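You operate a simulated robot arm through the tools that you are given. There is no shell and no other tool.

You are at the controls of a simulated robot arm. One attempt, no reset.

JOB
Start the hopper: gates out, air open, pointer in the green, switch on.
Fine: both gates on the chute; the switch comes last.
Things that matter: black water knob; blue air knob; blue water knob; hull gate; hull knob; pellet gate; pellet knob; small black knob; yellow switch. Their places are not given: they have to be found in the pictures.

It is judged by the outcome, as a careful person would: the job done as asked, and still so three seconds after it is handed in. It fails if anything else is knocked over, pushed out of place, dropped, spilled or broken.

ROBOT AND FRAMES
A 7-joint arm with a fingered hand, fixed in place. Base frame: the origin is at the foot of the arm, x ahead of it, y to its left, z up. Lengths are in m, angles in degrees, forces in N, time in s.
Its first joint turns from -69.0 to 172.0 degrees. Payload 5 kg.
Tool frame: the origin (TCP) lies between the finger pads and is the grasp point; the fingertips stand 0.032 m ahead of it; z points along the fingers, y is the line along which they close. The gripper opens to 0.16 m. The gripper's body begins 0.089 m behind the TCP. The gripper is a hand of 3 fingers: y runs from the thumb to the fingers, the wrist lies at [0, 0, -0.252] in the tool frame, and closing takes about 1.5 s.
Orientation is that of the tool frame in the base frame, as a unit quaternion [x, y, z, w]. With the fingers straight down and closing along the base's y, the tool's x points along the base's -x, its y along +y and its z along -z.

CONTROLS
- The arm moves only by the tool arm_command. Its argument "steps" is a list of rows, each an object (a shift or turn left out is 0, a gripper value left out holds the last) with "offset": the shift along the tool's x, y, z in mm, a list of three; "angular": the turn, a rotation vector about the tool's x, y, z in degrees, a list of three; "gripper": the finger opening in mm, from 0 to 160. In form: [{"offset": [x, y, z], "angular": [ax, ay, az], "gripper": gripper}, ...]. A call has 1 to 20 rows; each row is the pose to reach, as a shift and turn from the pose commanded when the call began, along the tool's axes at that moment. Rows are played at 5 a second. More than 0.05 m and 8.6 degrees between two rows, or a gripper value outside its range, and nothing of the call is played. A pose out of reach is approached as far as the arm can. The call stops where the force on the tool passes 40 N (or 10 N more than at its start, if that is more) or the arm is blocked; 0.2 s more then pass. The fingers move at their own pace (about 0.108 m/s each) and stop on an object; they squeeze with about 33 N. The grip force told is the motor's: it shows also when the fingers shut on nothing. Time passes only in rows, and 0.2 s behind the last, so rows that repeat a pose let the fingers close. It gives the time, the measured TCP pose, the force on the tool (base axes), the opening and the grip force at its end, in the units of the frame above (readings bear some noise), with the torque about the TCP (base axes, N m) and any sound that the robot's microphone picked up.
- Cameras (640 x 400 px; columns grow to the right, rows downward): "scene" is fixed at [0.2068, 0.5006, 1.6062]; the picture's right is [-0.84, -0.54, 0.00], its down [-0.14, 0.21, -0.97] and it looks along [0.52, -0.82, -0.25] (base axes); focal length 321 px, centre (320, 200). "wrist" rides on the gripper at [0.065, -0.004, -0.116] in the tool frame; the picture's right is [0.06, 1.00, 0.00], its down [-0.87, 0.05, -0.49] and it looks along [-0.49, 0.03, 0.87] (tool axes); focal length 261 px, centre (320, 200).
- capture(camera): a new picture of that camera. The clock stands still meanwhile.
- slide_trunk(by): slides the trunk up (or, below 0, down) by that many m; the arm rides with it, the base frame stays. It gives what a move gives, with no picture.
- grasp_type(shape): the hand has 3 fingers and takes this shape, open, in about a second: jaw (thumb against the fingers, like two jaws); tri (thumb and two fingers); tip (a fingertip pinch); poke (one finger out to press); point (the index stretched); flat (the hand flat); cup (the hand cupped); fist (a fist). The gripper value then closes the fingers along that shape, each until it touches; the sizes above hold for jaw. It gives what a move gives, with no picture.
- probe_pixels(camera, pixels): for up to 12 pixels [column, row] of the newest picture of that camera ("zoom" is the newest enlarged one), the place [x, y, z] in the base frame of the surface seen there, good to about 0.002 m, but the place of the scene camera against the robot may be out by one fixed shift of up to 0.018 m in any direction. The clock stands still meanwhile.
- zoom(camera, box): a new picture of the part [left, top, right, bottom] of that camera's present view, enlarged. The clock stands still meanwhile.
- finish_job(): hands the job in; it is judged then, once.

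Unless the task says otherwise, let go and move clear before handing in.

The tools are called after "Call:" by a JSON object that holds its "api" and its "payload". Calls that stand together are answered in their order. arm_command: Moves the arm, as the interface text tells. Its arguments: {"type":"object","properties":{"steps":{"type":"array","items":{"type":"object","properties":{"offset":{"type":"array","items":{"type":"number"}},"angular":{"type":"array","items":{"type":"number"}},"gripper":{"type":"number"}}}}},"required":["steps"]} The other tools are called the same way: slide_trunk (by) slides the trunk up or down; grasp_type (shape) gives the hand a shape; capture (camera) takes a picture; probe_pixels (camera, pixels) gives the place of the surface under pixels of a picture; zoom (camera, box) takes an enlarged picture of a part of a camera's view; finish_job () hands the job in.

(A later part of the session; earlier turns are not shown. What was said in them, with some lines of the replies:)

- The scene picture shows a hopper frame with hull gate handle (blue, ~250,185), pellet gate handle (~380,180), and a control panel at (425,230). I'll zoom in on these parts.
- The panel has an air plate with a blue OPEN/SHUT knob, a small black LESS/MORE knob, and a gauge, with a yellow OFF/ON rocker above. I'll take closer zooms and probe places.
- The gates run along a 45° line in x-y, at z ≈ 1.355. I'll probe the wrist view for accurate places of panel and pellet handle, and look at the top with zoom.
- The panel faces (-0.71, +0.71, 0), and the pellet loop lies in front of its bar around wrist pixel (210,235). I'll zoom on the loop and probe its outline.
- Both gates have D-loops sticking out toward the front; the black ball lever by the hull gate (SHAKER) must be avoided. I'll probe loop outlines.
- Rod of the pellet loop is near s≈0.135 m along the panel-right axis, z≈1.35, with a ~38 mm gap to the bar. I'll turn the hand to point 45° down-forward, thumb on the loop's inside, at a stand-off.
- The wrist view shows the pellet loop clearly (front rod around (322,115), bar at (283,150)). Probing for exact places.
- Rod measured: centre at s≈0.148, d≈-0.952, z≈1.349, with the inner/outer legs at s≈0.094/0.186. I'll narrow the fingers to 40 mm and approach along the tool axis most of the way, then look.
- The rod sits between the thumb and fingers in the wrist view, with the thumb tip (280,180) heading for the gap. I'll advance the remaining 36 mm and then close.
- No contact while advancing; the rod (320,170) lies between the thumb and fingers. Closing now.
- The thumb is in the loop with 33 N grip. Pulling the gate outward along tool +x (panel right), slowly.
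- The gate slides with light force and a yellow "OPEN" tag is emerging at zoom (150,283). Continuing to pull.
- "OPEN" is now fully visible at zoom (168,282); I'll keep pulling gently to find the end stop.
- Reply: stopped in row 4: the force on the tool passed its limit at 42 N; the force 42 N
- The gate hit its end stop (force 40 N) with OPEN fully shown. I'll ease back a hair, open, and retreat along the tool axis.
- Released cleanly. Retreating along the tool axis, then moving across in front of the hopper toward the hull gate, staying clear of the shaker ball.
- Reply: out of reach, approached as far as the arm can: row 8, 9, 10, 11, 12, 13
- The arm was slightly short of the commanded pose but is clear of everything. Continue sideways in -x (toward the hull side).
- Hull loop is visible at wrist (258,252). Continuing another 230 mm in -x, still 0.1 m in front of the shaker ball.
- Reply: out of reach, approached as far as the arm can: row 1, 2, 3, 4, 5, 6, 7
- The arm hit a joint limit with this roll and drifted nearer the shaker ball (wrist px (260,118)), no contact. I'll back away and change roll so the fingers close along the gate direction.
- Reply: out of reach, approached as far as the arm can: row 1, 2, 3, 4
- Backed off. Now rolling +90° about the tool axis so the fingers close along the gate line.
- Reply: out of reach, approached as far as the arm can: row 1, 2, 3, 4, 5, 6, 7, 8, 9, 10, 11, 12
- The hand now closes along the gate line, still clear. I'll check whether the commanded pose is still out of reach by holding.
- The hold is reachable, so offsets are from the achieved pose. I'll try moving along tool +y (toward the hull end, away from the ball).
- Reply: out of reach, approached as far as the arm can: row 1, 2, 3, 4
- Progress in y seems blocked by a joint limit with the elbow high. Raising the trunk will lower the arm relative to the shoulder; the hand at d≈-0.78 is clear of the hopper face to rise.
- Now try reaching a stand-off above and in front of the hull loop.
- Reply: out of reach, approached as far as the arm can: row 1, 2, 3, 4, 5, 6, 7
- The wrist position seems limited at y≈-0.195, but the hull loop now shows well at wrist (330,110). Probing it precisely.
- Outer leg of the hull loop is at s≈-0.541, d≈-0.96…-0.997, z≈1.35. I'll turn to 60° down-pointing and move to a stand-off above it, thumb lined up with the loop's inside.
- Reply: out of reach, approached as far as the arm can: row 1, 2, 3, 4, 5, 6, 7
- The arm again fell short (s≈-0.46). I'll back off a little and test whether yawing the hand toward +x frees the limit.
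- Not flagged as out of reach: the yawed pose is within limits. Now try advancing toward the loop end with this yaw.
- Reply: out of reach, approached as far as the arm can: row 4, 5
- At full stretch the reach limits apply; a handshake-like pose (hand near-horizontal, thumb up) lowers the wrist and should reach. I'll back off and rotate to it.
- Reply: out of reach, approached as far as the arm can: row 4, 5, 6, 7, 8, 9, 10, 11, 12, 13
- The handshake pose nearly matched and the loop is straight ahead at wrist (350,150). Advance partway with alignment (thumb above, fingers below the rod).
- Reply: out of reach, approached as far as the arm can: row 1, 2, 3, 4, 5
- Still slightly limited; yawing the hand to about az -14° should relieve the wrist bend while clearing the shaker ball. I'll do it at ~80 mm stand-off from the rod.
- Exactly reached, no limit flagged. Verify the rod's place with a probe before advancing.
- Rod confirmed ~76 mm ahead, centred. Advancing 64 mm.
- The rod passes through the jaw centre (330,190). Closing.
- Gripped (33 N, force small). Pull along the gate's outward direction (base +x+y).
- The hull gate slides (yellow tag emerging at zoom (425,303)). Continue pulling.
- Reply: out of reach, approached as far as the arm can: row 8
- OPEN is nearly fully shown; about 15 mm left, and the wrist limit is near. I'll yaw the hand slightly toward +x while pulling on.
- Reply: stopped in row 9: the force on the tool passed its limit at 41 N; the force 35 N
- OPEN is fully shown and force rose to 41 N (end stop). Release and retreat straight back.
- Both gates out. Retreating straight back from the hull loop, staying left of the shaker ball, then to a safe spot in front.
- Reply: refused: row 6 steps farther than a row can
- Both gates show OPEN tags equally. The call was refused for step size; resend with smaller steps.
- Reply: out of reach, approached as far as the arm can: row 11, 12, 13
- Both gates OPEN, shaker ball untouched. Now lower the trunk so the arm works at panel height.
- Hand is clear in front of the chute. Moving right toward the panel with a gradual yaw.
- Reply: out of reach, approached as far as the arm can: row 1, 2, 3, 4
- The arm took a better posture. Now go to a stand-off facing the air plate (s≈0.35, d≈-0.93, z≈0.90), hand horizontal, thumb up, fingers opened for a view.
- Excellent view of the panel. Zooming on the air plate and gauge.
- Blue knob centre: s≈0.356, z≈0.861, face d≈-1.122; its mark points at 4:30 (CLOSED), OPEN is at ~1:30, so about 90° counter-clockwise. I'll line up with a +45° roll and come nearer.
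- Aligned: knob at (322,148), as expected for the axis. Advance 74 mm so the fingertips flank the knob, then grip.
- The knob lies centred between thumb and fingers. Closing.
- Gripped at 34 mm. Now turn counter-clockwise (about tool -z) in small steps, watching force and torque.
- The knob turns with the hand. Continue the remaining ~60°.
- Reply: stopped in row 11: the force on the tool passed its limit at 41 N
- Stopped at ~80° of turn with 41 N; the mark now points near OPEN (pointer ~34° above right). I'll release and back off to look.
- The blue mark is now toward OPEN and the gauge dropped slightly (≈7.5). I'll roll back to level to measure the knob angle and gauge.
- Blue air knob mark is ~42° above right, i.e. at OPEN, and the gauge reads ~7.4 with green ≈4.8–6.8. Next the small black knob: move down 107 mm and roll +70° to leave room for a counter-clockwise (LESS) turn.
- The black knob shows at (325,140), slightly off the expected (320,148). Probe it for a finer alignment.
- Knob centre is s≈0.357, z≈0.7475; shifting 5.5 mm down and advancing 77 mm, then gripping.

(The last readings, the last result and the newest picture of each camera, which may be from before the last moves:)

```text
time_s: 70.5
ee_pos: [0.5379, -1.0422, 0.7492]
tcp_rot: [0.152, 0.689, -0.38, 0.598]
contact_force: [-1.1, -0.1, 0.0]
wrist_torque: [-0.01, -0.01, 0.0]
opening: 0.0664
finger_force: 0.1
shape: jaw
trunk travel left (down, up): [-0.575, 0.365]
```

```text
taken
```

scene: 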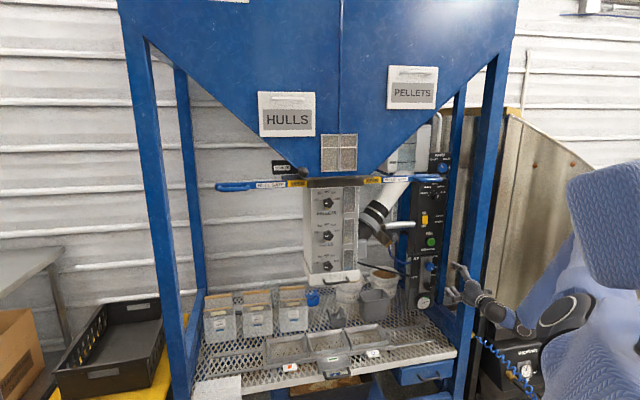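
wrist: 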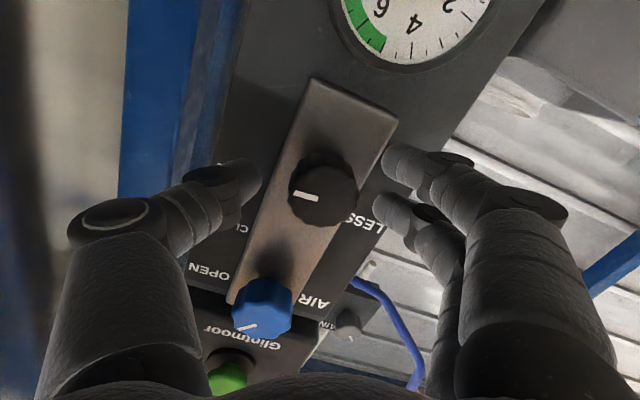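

Knob centred at (323,190). Close on it, then turn a first 20° toward LESS.

Call:
{"api": "arm_command", "payload": {"steps": [{"gripper": 45}, {"gripper": 30}, {"gripper": 15}, {"gripper": 0}, {"gripper": 0}, {"gripper": 0}]}}

Call:
{"api": "arm_command", "payload": {"steps": [{"angular": [0, 0, -4]}, {"angular": [0, 0, -8]}, {"angular": [0, 0, -12]}, {"angular": [0, 0, -16]}, {"angular": [0, 0, -20]}, {"angular": [0, 0, -20]}]}}

Call:
{"api": "capture", "payload": {"camera": "wrist"}}

Call:
{"api": "zoom", "payload": {"camera": "scene", "box": [390, 250, 470, 320]}}

```text
time_s: 71.9
ee_pos: [0.5379, -1.0431, 0.7478]
tcp_rot: [0.153, 0.689, -0.381, 0.597]
contact_force: [2.8, -3.2, 1.4]
wrist_torque: [0.04, 0.02, -0.01]
opening: 0.0285
finger_force: 33.1
shape: jaw
trunk travel left (down, up): [-0.575, 0.365]
```

```text
time_s: 73.3
ee_pos: [0.5376, -1.0433, 0.748]
tcp_rot: [0.031, 0.705, -0.48, 0.522]
contact_force: [3.8, -11.6, 7.3]
wrist_torque: [-0.11, -0.16, -0.11]
opening: 0.0279
finger_force: 32.7
shape: jaw
trunk travel left (down, up): [-0.575, 0.365]
```

```text
taken
```

wrist: 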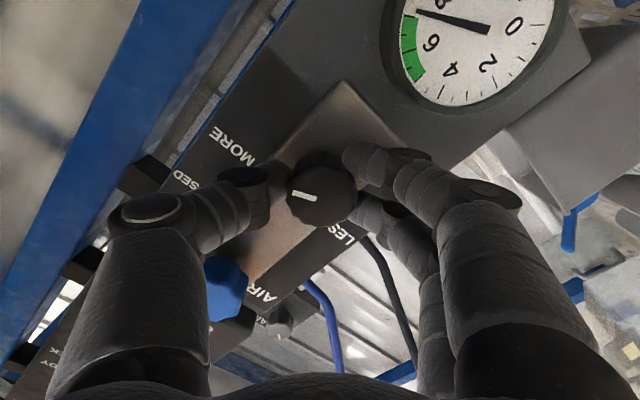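

```text
5.71 times, centred on (430, 285) of scene
```

zoom: 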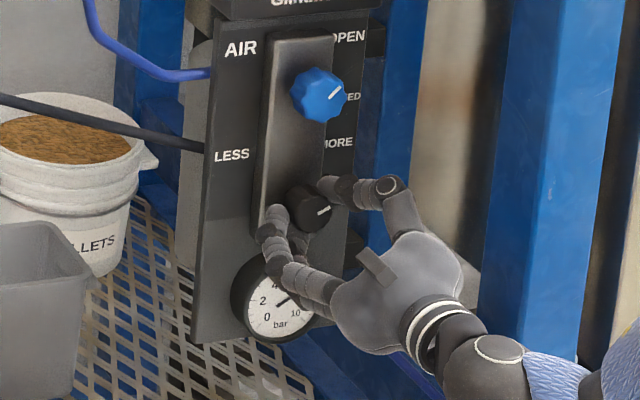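

The gauge is visible in the wrist view; the needle moved a bit toward green. Turn another 25°.

Call:
{"api": "zoom", "payload": {"camera": "wrist", "box": [370, 0, 590, 120]}}

Call:
{"api": "arm_command", "payload": {"steps": [{"angular": [0, 0, -5]}, {"angular": [0, 0, -10]}, {"angular": [0, 0, -15]}, {"angular": [0, 0, -20]}, {"angular": [0, 0, -25]}, {"angular": [0, 0, -25]}]}}

Call:
{"api": "capture", "payload": {"camera": "wrist"}}

Call:
{"api": "zoom", "payload": {"camera": "wrist", "box": [400, 0, 640, 150]}}

```text
2.91 times, centred on (480, 60) of wrist
```

zoom: 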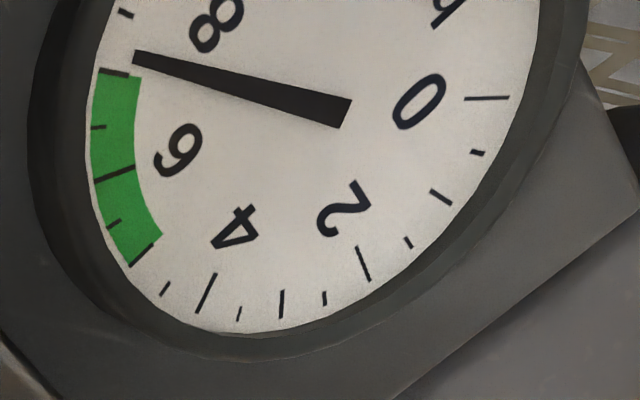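

```text
time_s: 74.7
ee_pos: [0.5364, -1.0421, 0.7485]
tcp_rot: [-0.122, 0.695, -0.581, 0.406]
contact_force: [0.8, -17.6, 9.6]
wrist_torque: [-0.23, -0.26, -0.31]
opening: 0.0275
finger_force: 32.7
shape: jaw
trunk travel left (down, up): [-0.575, 0.365]
```

```text
taken
```

wrist: 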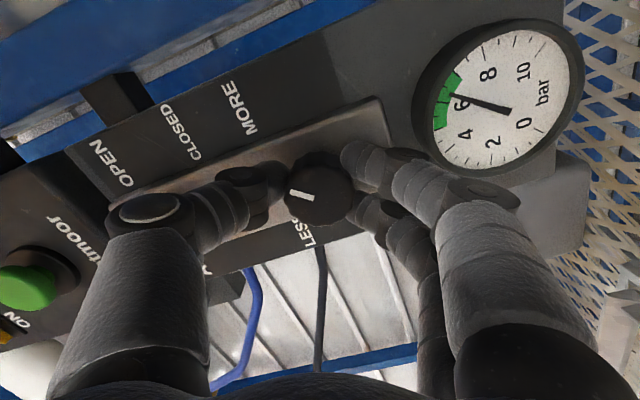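

```text
2.67 times, centred on (520, 75) of wrist
```

zoom: 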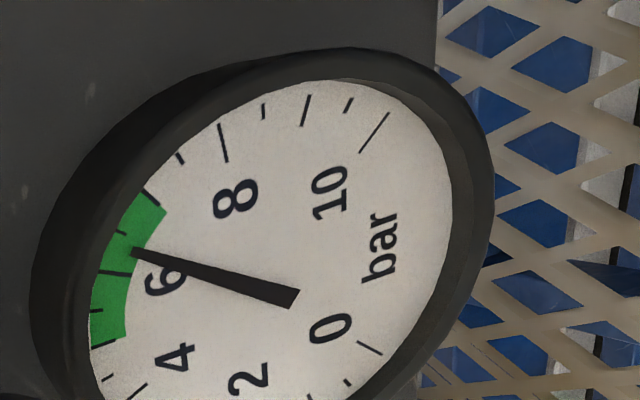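

The needle is at ~6.2, well inside the green (5–7). Release and back off, then recheck.

Call:
{"api": "arm_command", "payload": {"steps": [{"gripper": 30}, {"gripper": 50}, {"gripper": 66}, {"gripper": 66}, {"gripper": 66}, {"offset": [0, 0, -20]}, {"offset": [0, 0, -45]}, {"offset": [0, 0, -80]}, {"offset": [0, 0, -120]}]}}

Call:
{"api": "capture", "payload": {"camera": "wrist"}}

Call:
{"api": "zoom", "payload": {"camera": "wrist", "box": [380, 20, 580, 170]}}

Call:
{"api": "zoom", "payload": {"camera": "scene", "box": [390, 200, 490, 320]}}

```text
time_s: 76.7
ee_pos: [0.4546, -0.9601, 0.7467]
tcp_rot: [-0.123, 0.695, -0.58, 0.407]
contact_force: [-0.9, -0.1, 0.4]
wrist_torque: [0.01, 0.0, -0.01]
opening: 0.0653
finger_force: 0.1
shape: jaw
trunk travel left (down, up): [-0.575, 0.365]
```

```text
taken
```

wrist: 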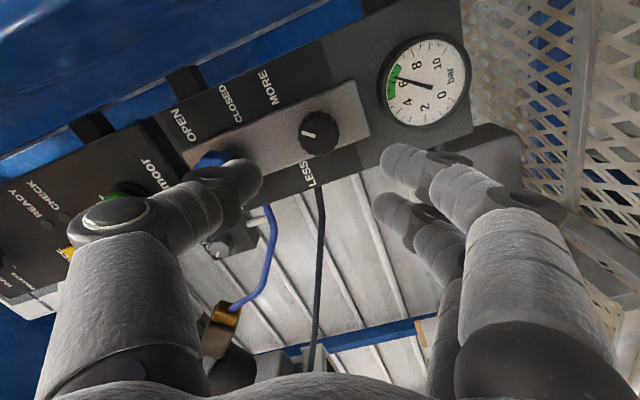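

```text
2.67 times, centred on (480, 95) of wrist
```

zoom: 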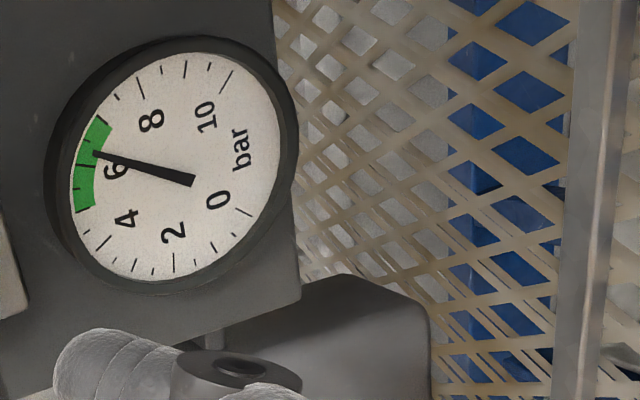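

```text
3.33 times, centred on (440, 260) of scene
```

zoom: 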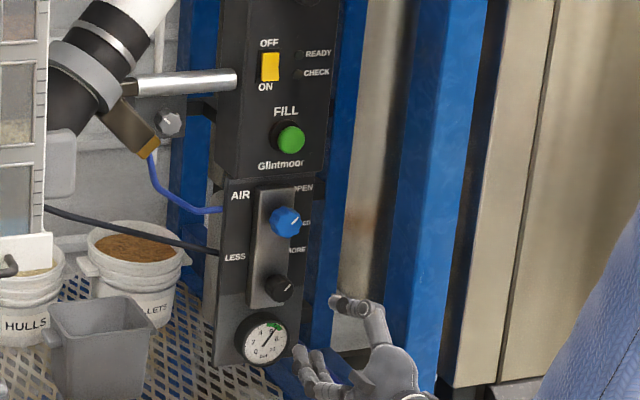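

Gauge steady at ~6.3 in the green. Now move up in front of the yellow switch (s≈0.318, z≈1.09) at a stand-off.

Call:
{"api": "arm_command", "payload": {"steps": [{"offset": [0, 0, -35], "angular": [0, 0, -3]}, {"offset": [-20, -32.7, -70], "angular": [0, 0, -6]}, {"offset": [-40.3, -65.4, -70], "angular": [0, 0, -9]}, {"offset": [-60.4, -98, -70], "angular": [0, 0, -12]}, {"offset": [-80.5, -130.7, -70], "angular": [0, 0, -15]}, {"offset": [-100.7, -163.4, -70], "angular": [0, 0, -18]}, {"offset": [-120.8, -196, -70], "angular": [0, 0, -21]}, {"offset": [-140.9, -228.7, -70], "angular": [0, 0, -25]}, {"offset": [-161, -261.4, -70], "angular": [0, 0, -25]}, {"offset": [-181.2, -294, -70], "angular": [0, 0, -25]}, {"offset": [-181.2, -294, -70], "angular": [0, 0, -25]}]}}

Call:
{"api": "grasp_type", "payload": {"shape": "poke"}}

Call:
{"api": "capture", "payload": {"camera": "wrist"}}

Call:
{"api": "capture", "payload": {"camera": "scene"}}

```text
refused: row 2 steps farther than a row can; nothing moved
```

```text
time_s: 77.6
ee_pos: [0.4549, -0.9595, 0.7465]
tcp_rot: [-0.122, 0.695, -0.581, 0.406]
contact_force: [0.4, 0.4, 0.0]
wrist_torque: [-0.03, 0.0, -0.06]
opening: 0.0001
finger_force: 0.1
shape: poke
trunk travel left (down, up): [-0.575, 0.365]
```

```text
taken
```

wrist: 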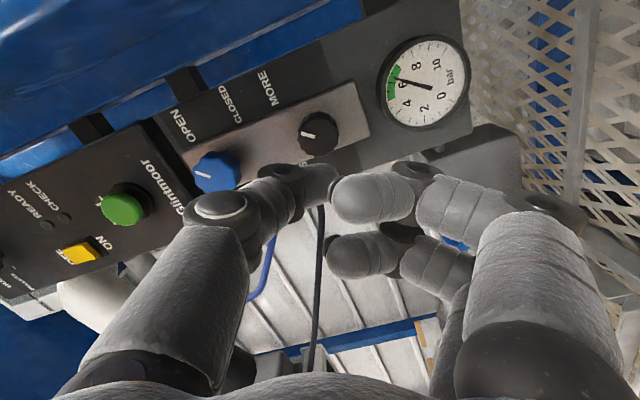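

```text
taken
```

scene: 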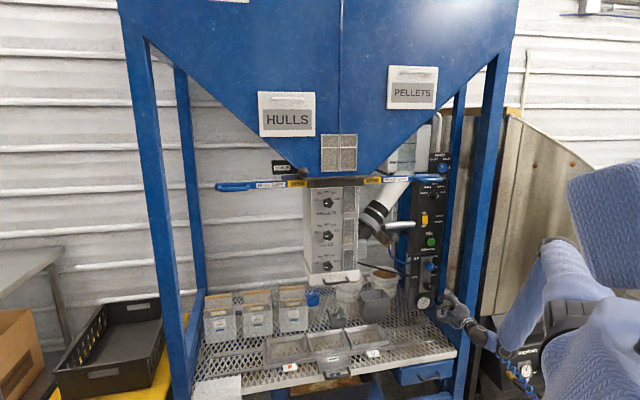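

Hand now in poke shape; let me see which digit is out.

Call:
{"api": "zoom", "payload": {"camera": "wrist", "box": [180, 140, 480, 320]}}

Call:
{"api": "zoom", "payload": {"camera": "scene", "box": [420, 270, 500, 340]}}

Call:
{"api": "probe_pixels", "payload": {"camera": "wrist", "pixels": [[325, 185], [315, 180], [345, 195], [360, 200], [340, 255], [365, 260], [295, 190]]}}

```text
2.13 times, centred on (330, 230) of wrist
```

zoom: 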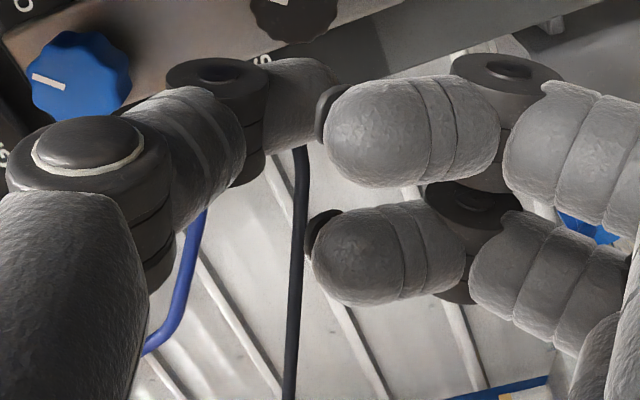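

```text
5.71 times, centred on (460, 305) of scene
```

zoom: 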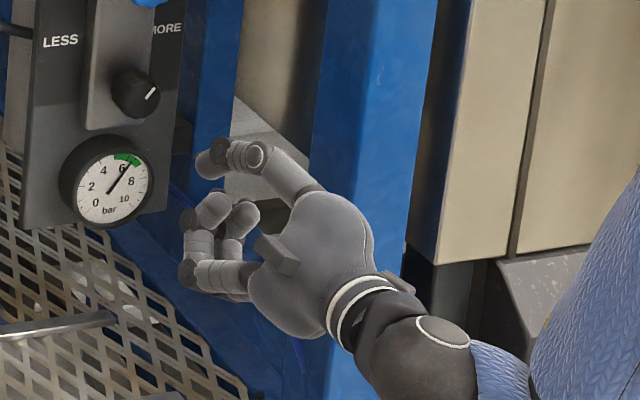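

```text
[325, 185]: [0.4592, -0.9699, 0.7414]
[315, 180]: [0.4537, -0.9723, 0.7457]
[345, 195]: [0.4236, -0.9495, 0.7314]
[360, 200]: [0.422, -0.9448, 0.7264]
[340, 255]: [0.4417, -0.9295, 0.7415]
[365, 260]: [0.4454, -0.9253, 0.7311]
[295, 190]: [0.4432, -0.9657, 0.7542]
```

In poke the thumb is out but curled knuckles are about as far forward; try the "point" shape instead.

Call:
{"api": "grasp_type", "payload": {"shape": "point"}}

Call:
{"api": "capture", "payload": {"camera": "wrist"}}

Call:
{"api": "zoom", "payload": {"camera": "scene", "box": [420, 270, 500, 340]}}

```text
time_s: 78.5
ee_pos: [0.4557, -0.9596, 0.7468]
tcp_rot: [-0.122, 0.695, -0.581, 0.406]
contact_force: [0.1, 0.3, -0.4]
wrist_torque: [0.01, 0.01, 0.01]
opening: 0.0002
finger_force: 0.1
shape: point
trunk travel left (down, up): [-0.575, 0.365]
```

```text
taken
```

wrist: 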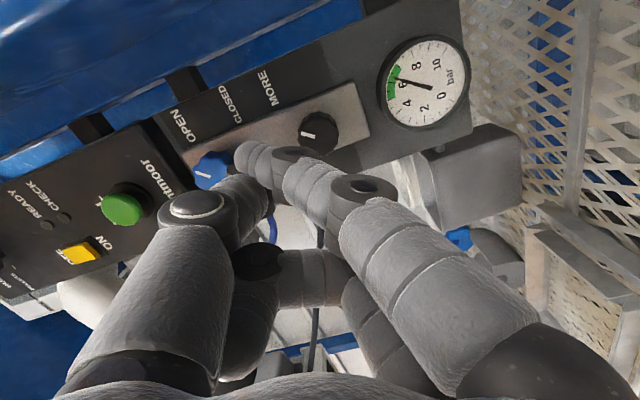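

```text
5.71 times, centred on (460, 305) of scene
```

zoom: 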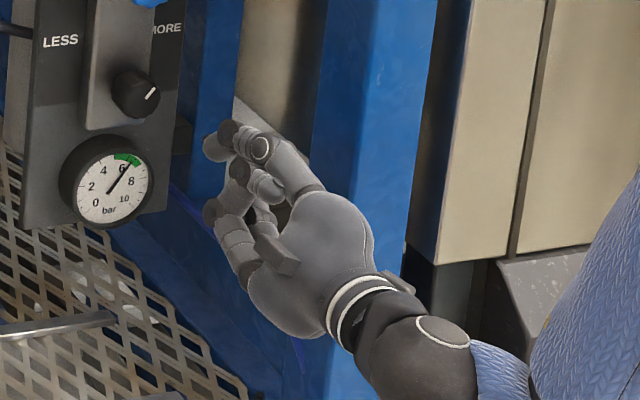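

In "point" the index tip is around wrist (248,160). Probe digit places to see how far each sticks out.

Call:
{"api": "probe_pixels", "payload": {"camera": "wrist", "pixels": [[245, 158], [260, 165], [240, 190], [300, 170], [320, 200], [255, 260], [300, 275], [335, 270], [190, 205], [355, 190], [255, 205], [262, 150]]}}

Call:
{"api": "zoom", "payload": {"camera": "wrist", "box": [160, 110, 440, 310]}}

```text
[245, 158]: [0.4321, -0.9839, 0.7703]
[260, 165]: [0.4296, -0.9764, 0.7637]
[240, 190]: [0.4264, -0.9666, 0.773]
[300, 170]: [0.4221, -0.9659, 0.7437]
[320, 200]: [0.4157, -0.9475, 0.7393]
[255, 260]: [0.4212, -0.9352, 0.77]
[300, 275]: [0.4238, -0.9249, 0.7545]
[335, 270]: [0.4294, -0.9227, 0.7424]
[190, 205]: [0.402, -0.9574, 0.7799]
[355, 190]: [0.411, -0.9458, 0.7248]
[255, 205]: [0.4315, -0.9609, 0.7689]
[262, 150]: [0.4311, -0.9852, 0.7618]
```

```text
2.00 times, centred on (300, 210) of wrist
```

zoom: 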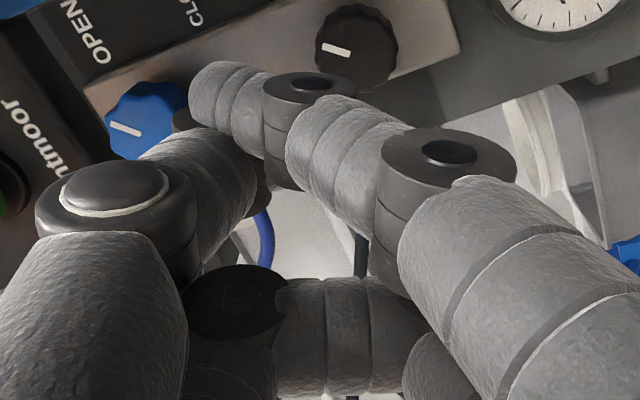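

The index is bent over; try opening the gripper value in this shape to stretch it.

Call:
{"api": "arm_command", "payload": {"steps": [{"gripper": 160}, {"gripper": 160}, {"gripper": 160}, {"gripper": 160}, {"gripper": 160}, {"gripper": 160}]}}

Call:
{"api": "capture", "payload": {"camera": "wrist"}}

```text
time_s: 79.9
ee_pos: [0.455, -0.9609, 0.7468]
tcp_rot: [-0.121, 0.694, -0.582, 0.406]
contact_force: [-0.1, -0.6, -0.3]
wrist_torque: [0.02, -0.01, 0.03]
opening: 0.0
finger_force: 0.2
shape: point
trunk travel left (down, up): [-0.575, 0.365]
```

```text
taken
```

wrist: 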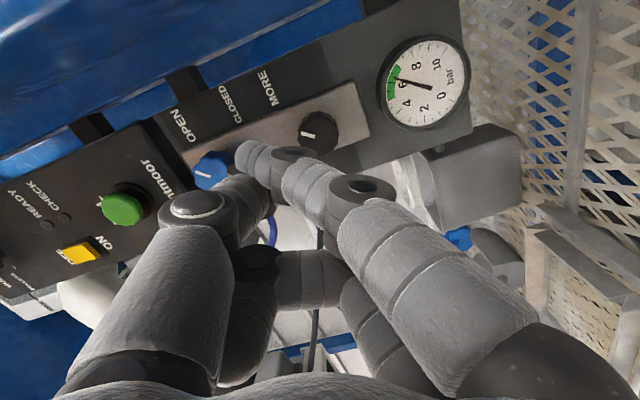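

"Point" stays bent, but "poke" put the thumb tip almost exactly on the tool axis, ~30 mm ahead of the curled fingers. Use poke, and move up to the switch with smaller steps.

Call:
{"api": "grasp_type", "payload": {"shape": "poke"}}

Call:
{"api": "arm_command", "payload": {"steps": [{"offset": [0, 0, -35]}, {"offset": [0, 0, -70], "angular": [0, 0, 2]}, {"offset": [-22.5, -36.6, -70], "angular": [0, 0, 4]}, {"offset": [-45, -73.2, -70], "angular": [0, 0, 6]}, {"offset": [-67.4, -109.8, -70], "angular": [0, 0, 8]}, {"offset": [-90, -146.4, -70], "angular": [0, 0, 10]}, {"offset": [-112.4, -183, -70], "angular": [0, 0, 12]}, {"offset": [-135, -219.5, -70], "angular": [0, 0, 14]}, {"offset": [-157.3, -256, -70], "angular": [0, 0, 15]}, {"offset": [-179.8, -292.7, -70], "angular": [0, 0, 15]}, {"offset": [-179.8, -292.7, -70], "angular": [0, 0, 15]}]}}

Call:
{"api": "capture", "payload": {"camera": "wrist"}}

Call:
{"api": "capture", "payload": {"camera": "scene"}}

```text
time_s: 80.8
ee_pos: [0.4554, -0.9597, 0.7472]
tcp_rot: [-0.121, 0.695, -0.581, 0.406]
contact_force: [0.3, 0.8, 0.3]
wrist_torque: [-0.04, 0.02, -0.03]
opening: 0.0
finger_force: 0.1
shape: poke
trunk travel left (down, up): [-0.575, 0.365]
```

```text
time_s: 83.2
ee_pos: [0.4331, -0.8772, 1.0829]
tcp_rot: [-0.03, 0.705, -0.523, 0.478]
contact_force: [0.4, -0.3, -0.1]
wrist_torque: [0.01, -0.01, -0.01]
opening: 0.0
finger_force: 0.0
shape: poke
out of reach, approached as far as the arm can: row 1
trunk travel left (down, up): [-0.575, 0.365]
```

```text
taken
```

wrist: 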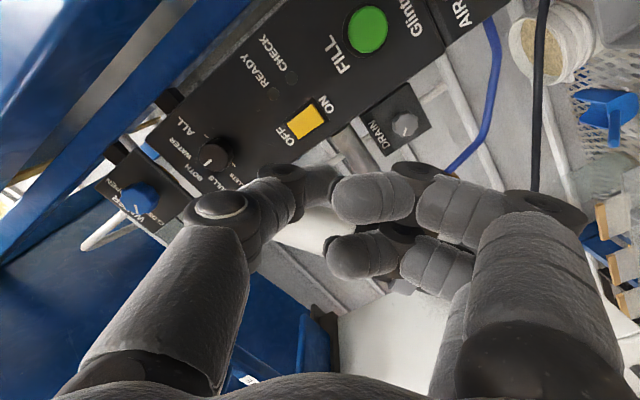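

```text
taken
```

scene: 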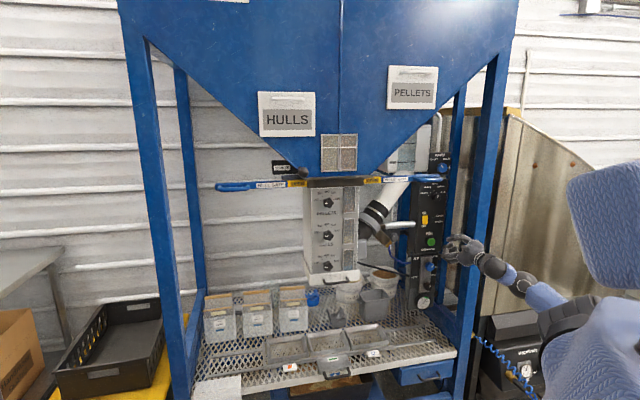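

Switch visible at wrist (305,120), ON end toward upper right. Probe the switch and thumb tip.

Call:
{"api": "zoom", "payload": {"camera": "wrist", "box": [260, 80, 380, 220]}}

Call:
{"api": "probe_pixels", "payload": {"camera": "wrist", "pixels": [[305, 121], [313, 115], [318, 112], [297, 127], [311, 107], [320, 120], [330, 130], [350, 145], [330, 182], [320, 180], [345, 205], [335, 240]]}}

```text
2.86 times, centred on (320, 150) of wrist
```

zoom: 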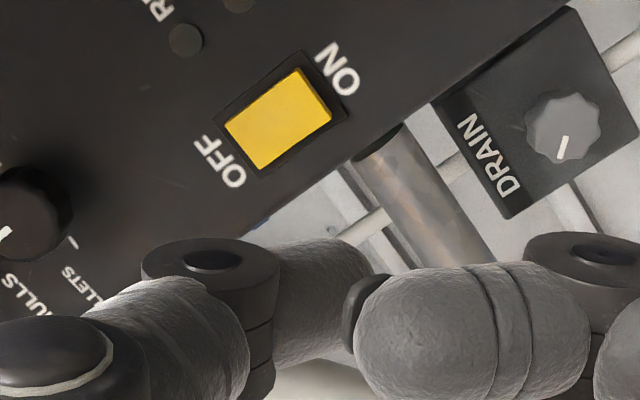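

```text
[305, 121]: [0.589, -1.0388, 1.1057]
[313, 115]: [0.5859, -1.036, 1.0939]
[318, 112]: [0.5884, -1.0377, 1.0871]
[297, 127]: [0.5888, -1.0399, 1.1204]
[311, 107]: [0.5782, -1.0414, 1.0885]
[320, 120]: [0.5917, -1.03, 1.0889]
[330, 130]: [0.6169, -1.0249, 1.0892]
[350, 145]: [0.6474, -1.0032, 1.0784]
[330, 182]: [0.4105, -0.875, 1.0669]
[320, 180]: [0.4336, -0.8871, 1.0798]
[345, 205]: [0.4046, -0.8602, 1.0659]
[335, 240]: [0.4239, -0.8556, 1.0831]
```

Press point (ON end) is s≈0.318, z≈1.09, d≈-1.147; the thumb tip is near the tool axis. Approach to ~40 mm away and check.

Call:
{"api": "arm_command", "payload": {"steps": [{"offset": [-0.5, -3, 35]}, {"offset": [-1, -6, 70]}, {"offset": [-1.8, -11.5, 105]}, {"offset": [-1.8, -11.5, 140]}, {"offset": [-1.8, -11.5, 165]}, {"offset": [-1.8, -11.5, 165]}]}}

Call:
{"api": "capture", "payload": {"camera": "wrist"}}

Call:
{"api": "zoom", "payload": {"camera": "scene", "box": [395, 190, 475, 260]}}

```text
time_s: 84.6
ee_pos: [0.5402, -0.9991, 1.0976]
tcp_rot: [-0.029, 0.704, -0.524, 0.478]
contact_force: [-0.8, 0.3, 0.4]
wrist_torque: [-0.01, 0.0, 0.02]
opening: 0.0
finger_force: 0.1
shape: poke
trunk travel left (down, up): [-0.575, 0.365]
```

```text
taken
```

wrist: 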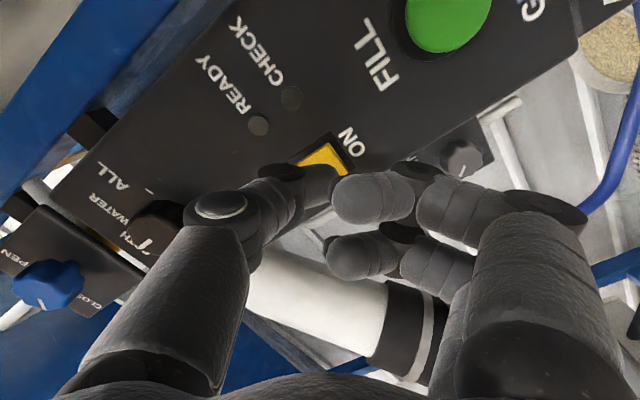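

```text
5.71 times, centred on (435, 225) of scene
```

zoom: 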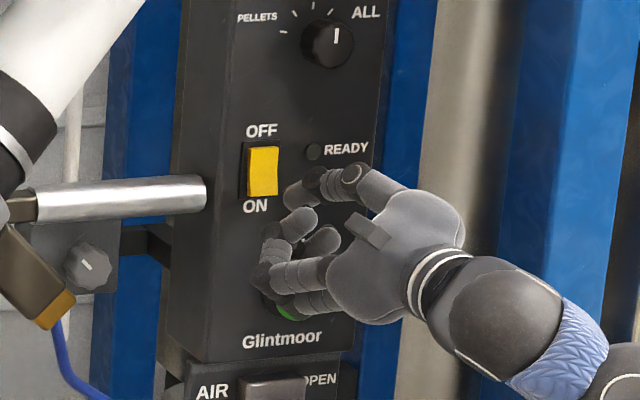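

Probe where the tool axis meets the switch (~(326,159)) before pressing.

Call:
{"api": "probe_pixels", "payload": {"camera": "wrist", "pixels": [[326, 159], [320, 159], [333, 165], [340, 168], [325, 148], [310, 163], [322, 178], [330, 175], [318, 185]]}}

Call:
{"api": "zoom", "payload": {"camera": "wrist", "box": [270, 120, 390, 220]}}

```text
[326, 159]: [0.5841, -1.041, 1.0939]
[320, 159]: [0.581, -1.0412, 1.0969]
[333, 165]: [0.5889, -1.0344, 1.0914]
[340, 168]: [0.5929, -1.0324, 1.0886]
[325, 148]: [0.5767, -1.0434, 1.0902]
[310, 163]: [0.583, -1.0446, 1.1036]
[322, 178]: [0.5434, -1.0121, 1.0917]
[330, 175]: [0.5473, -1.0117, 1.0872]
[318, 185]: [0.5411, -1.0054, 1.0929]
```

```text
4.00 times, centred on (330, 170) of wrist
```

zoom: 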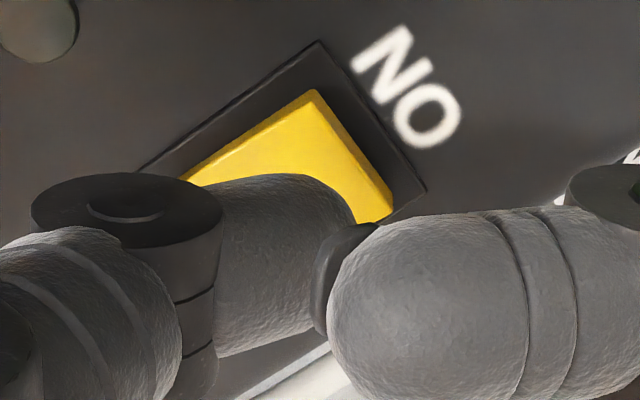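

Tip will contact about s≈0.32, z≈1.092; shift 3.5 mm lower and press slowly forward.

Call:
{"api": "arm_command", "payload": {"steps": [{"offset": [2.3, 2.7, 15]}, {"offset": [2.3, 2.7, 28]}, {"offset": [2.3, 2.7, 34]}, {"offset": [2.3, 2.7, 38]}, {"offset": [2.3, 2.7, 41]}, {"offset": [2.3, 2.7, 44]}]}}

Call:
{"api": "capture", "payload": {"camera": "wrist"}}

Call:
{"api": "zoom", "payload": {"camera": "scene", "box": [395, 190, 475, 260]}}

```text
time_s: 85.5
ee_pos: [0.563, -1.0254, 1.0977]
tcp_rot: [-0.029, 0.703, -0.524, 0.479]
contact_force: [-35.8, 20.6, 0.0]
wrist_torque: [0.07, 0.13, 0.26]
opening: 0.0
finger_force: 0.2
shape: poke
trunk travel left (down, up): [-0.575, 0.365]
stopped in row 4: the force on the tool passed its limit at 45 N (the readings are from after the stop); the commanded pose is now the measured one
```

```text
taken
```

wrist: 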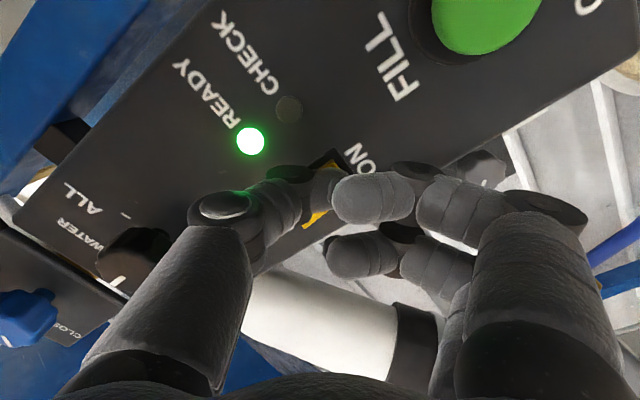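

```text
5.71 times, centred on (435, 225) of scene
```

zoom: 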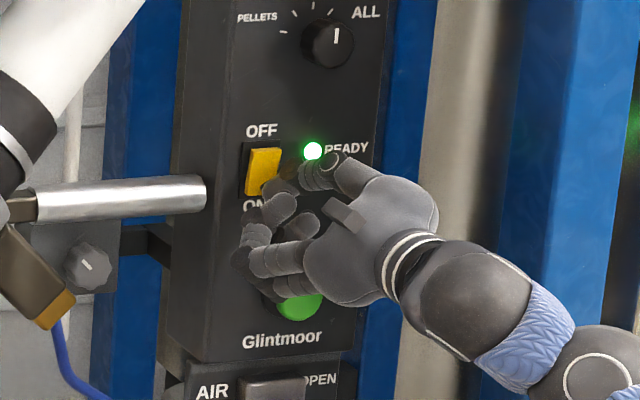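

The green READY lamp lit at wrist (250,140): the switch is ON. Retreat straight back and verify everything.

Call:
{"api": "arm_command", "payload": {"steps": [{"offset": [0, 0, -10]}, {"offset": [0, 0, -30]}, {"offset": [0, 0, -65]}, {"offset": [0, 0, -105]}, {"offset": [0, 0, -150]}, {"offset": [0, 0, -190]}]}}

Call:
{"api": "capture", "payload": {"camera": "scene"}}

Call:
{"api": "zoom", "payload": {"camera": "scene", "box": [390, 180, 470, 320]}}

Call:
{"api": "zoom", "payload": {"camera": "scene", "box": [205, 150, 435, 290]}}

Call:
{"api": "capture", "payload": {"camera": "wrist"}}

```text
time_s: 86.9
ee_pos: [0.4346, -0.8899, 1.0935]
tcp_rot: [-0.029, 0.704, -0.523, 0.48]
contact_force: [-0.5, 0.6, -0.1]
wrist_torque: [0.01, 0.01, 0.03]
opening: 0.0
finger_force: 0.1
shape: poke
trunk travel left (down, up): [-0.575, 0.365]
```

```text
taken
```

scene: 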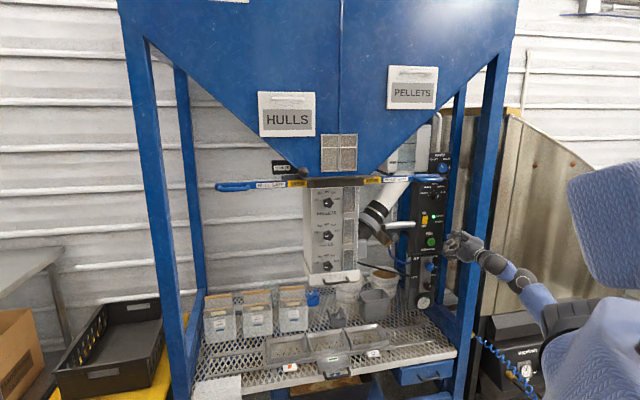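

```text
2.86 times, centred on (430, 250) of scene
```

zoom: 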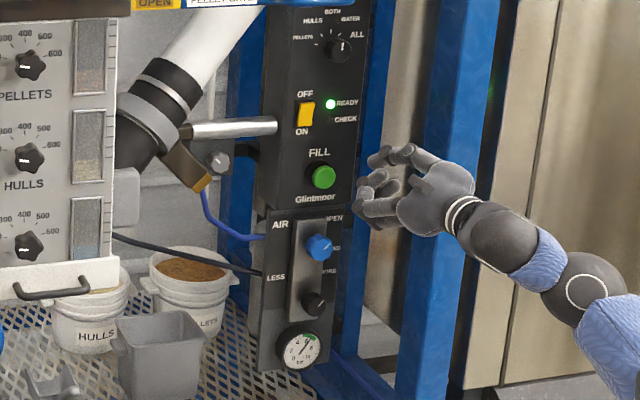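

```text
2.78 times, centred on (320, 220) of scene
```

zoom: 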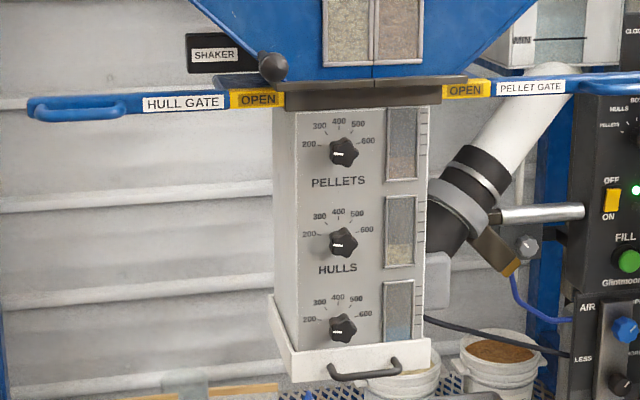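

```text
taken
```

wrist: 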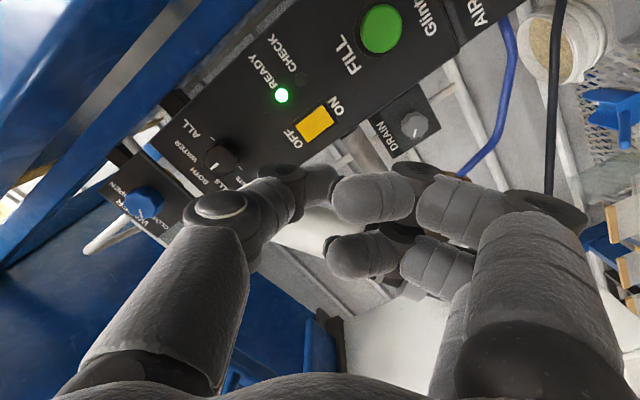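

READY is lit, CHECK is dark, and both gates show OPEN. One last look at the gauge.

Call:
{"api": "zoom", "payload": {"camera": "scene", "box": [408, 255, 440, 312]}}

```text
7.02 times, centred on (424, 284) of scene
```

zoom: 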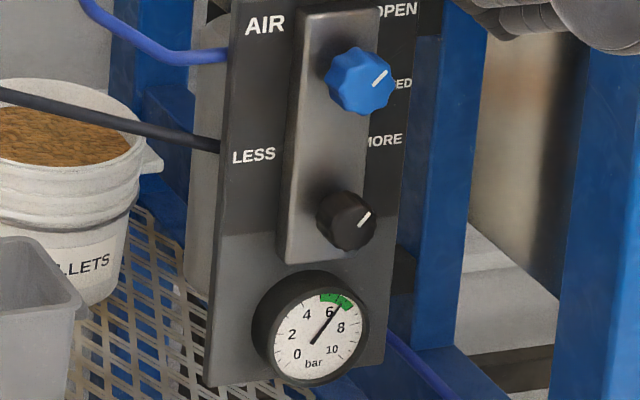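

The needle points into the green (341,300), the air knob is at OPEN, the switch is on with READY lit, and the hand is clear. Handing in.

Call:
{"api": "finish_job", "payload": {}}

```text
The job is handed in.
```

The hopper is started and the job is handed in. The last pictures showed every item as asked:

- **Gates:** the hull and pellet gates are both pulled out to their end stops, and both OPEN tags are fully visible.
- **Air:** the blue air knob is turned to OPEN.
- **Pointer:** the gauge reads about 6.3 bar, inside the green band of roughly 5 to 7. I turned the small black knob toward LESS to get there.
- **Switch:** I pressed the yellow switch to ON last. The READY lamp lit and the CHECK lamp stayed dark.

I did not touch the pellet, hull and water knobs, the shaker lever, the selector or the FILL button. Nothing was knocked over or moved out of place in the pictures. The hand was clear of the panel when I handed the job in.
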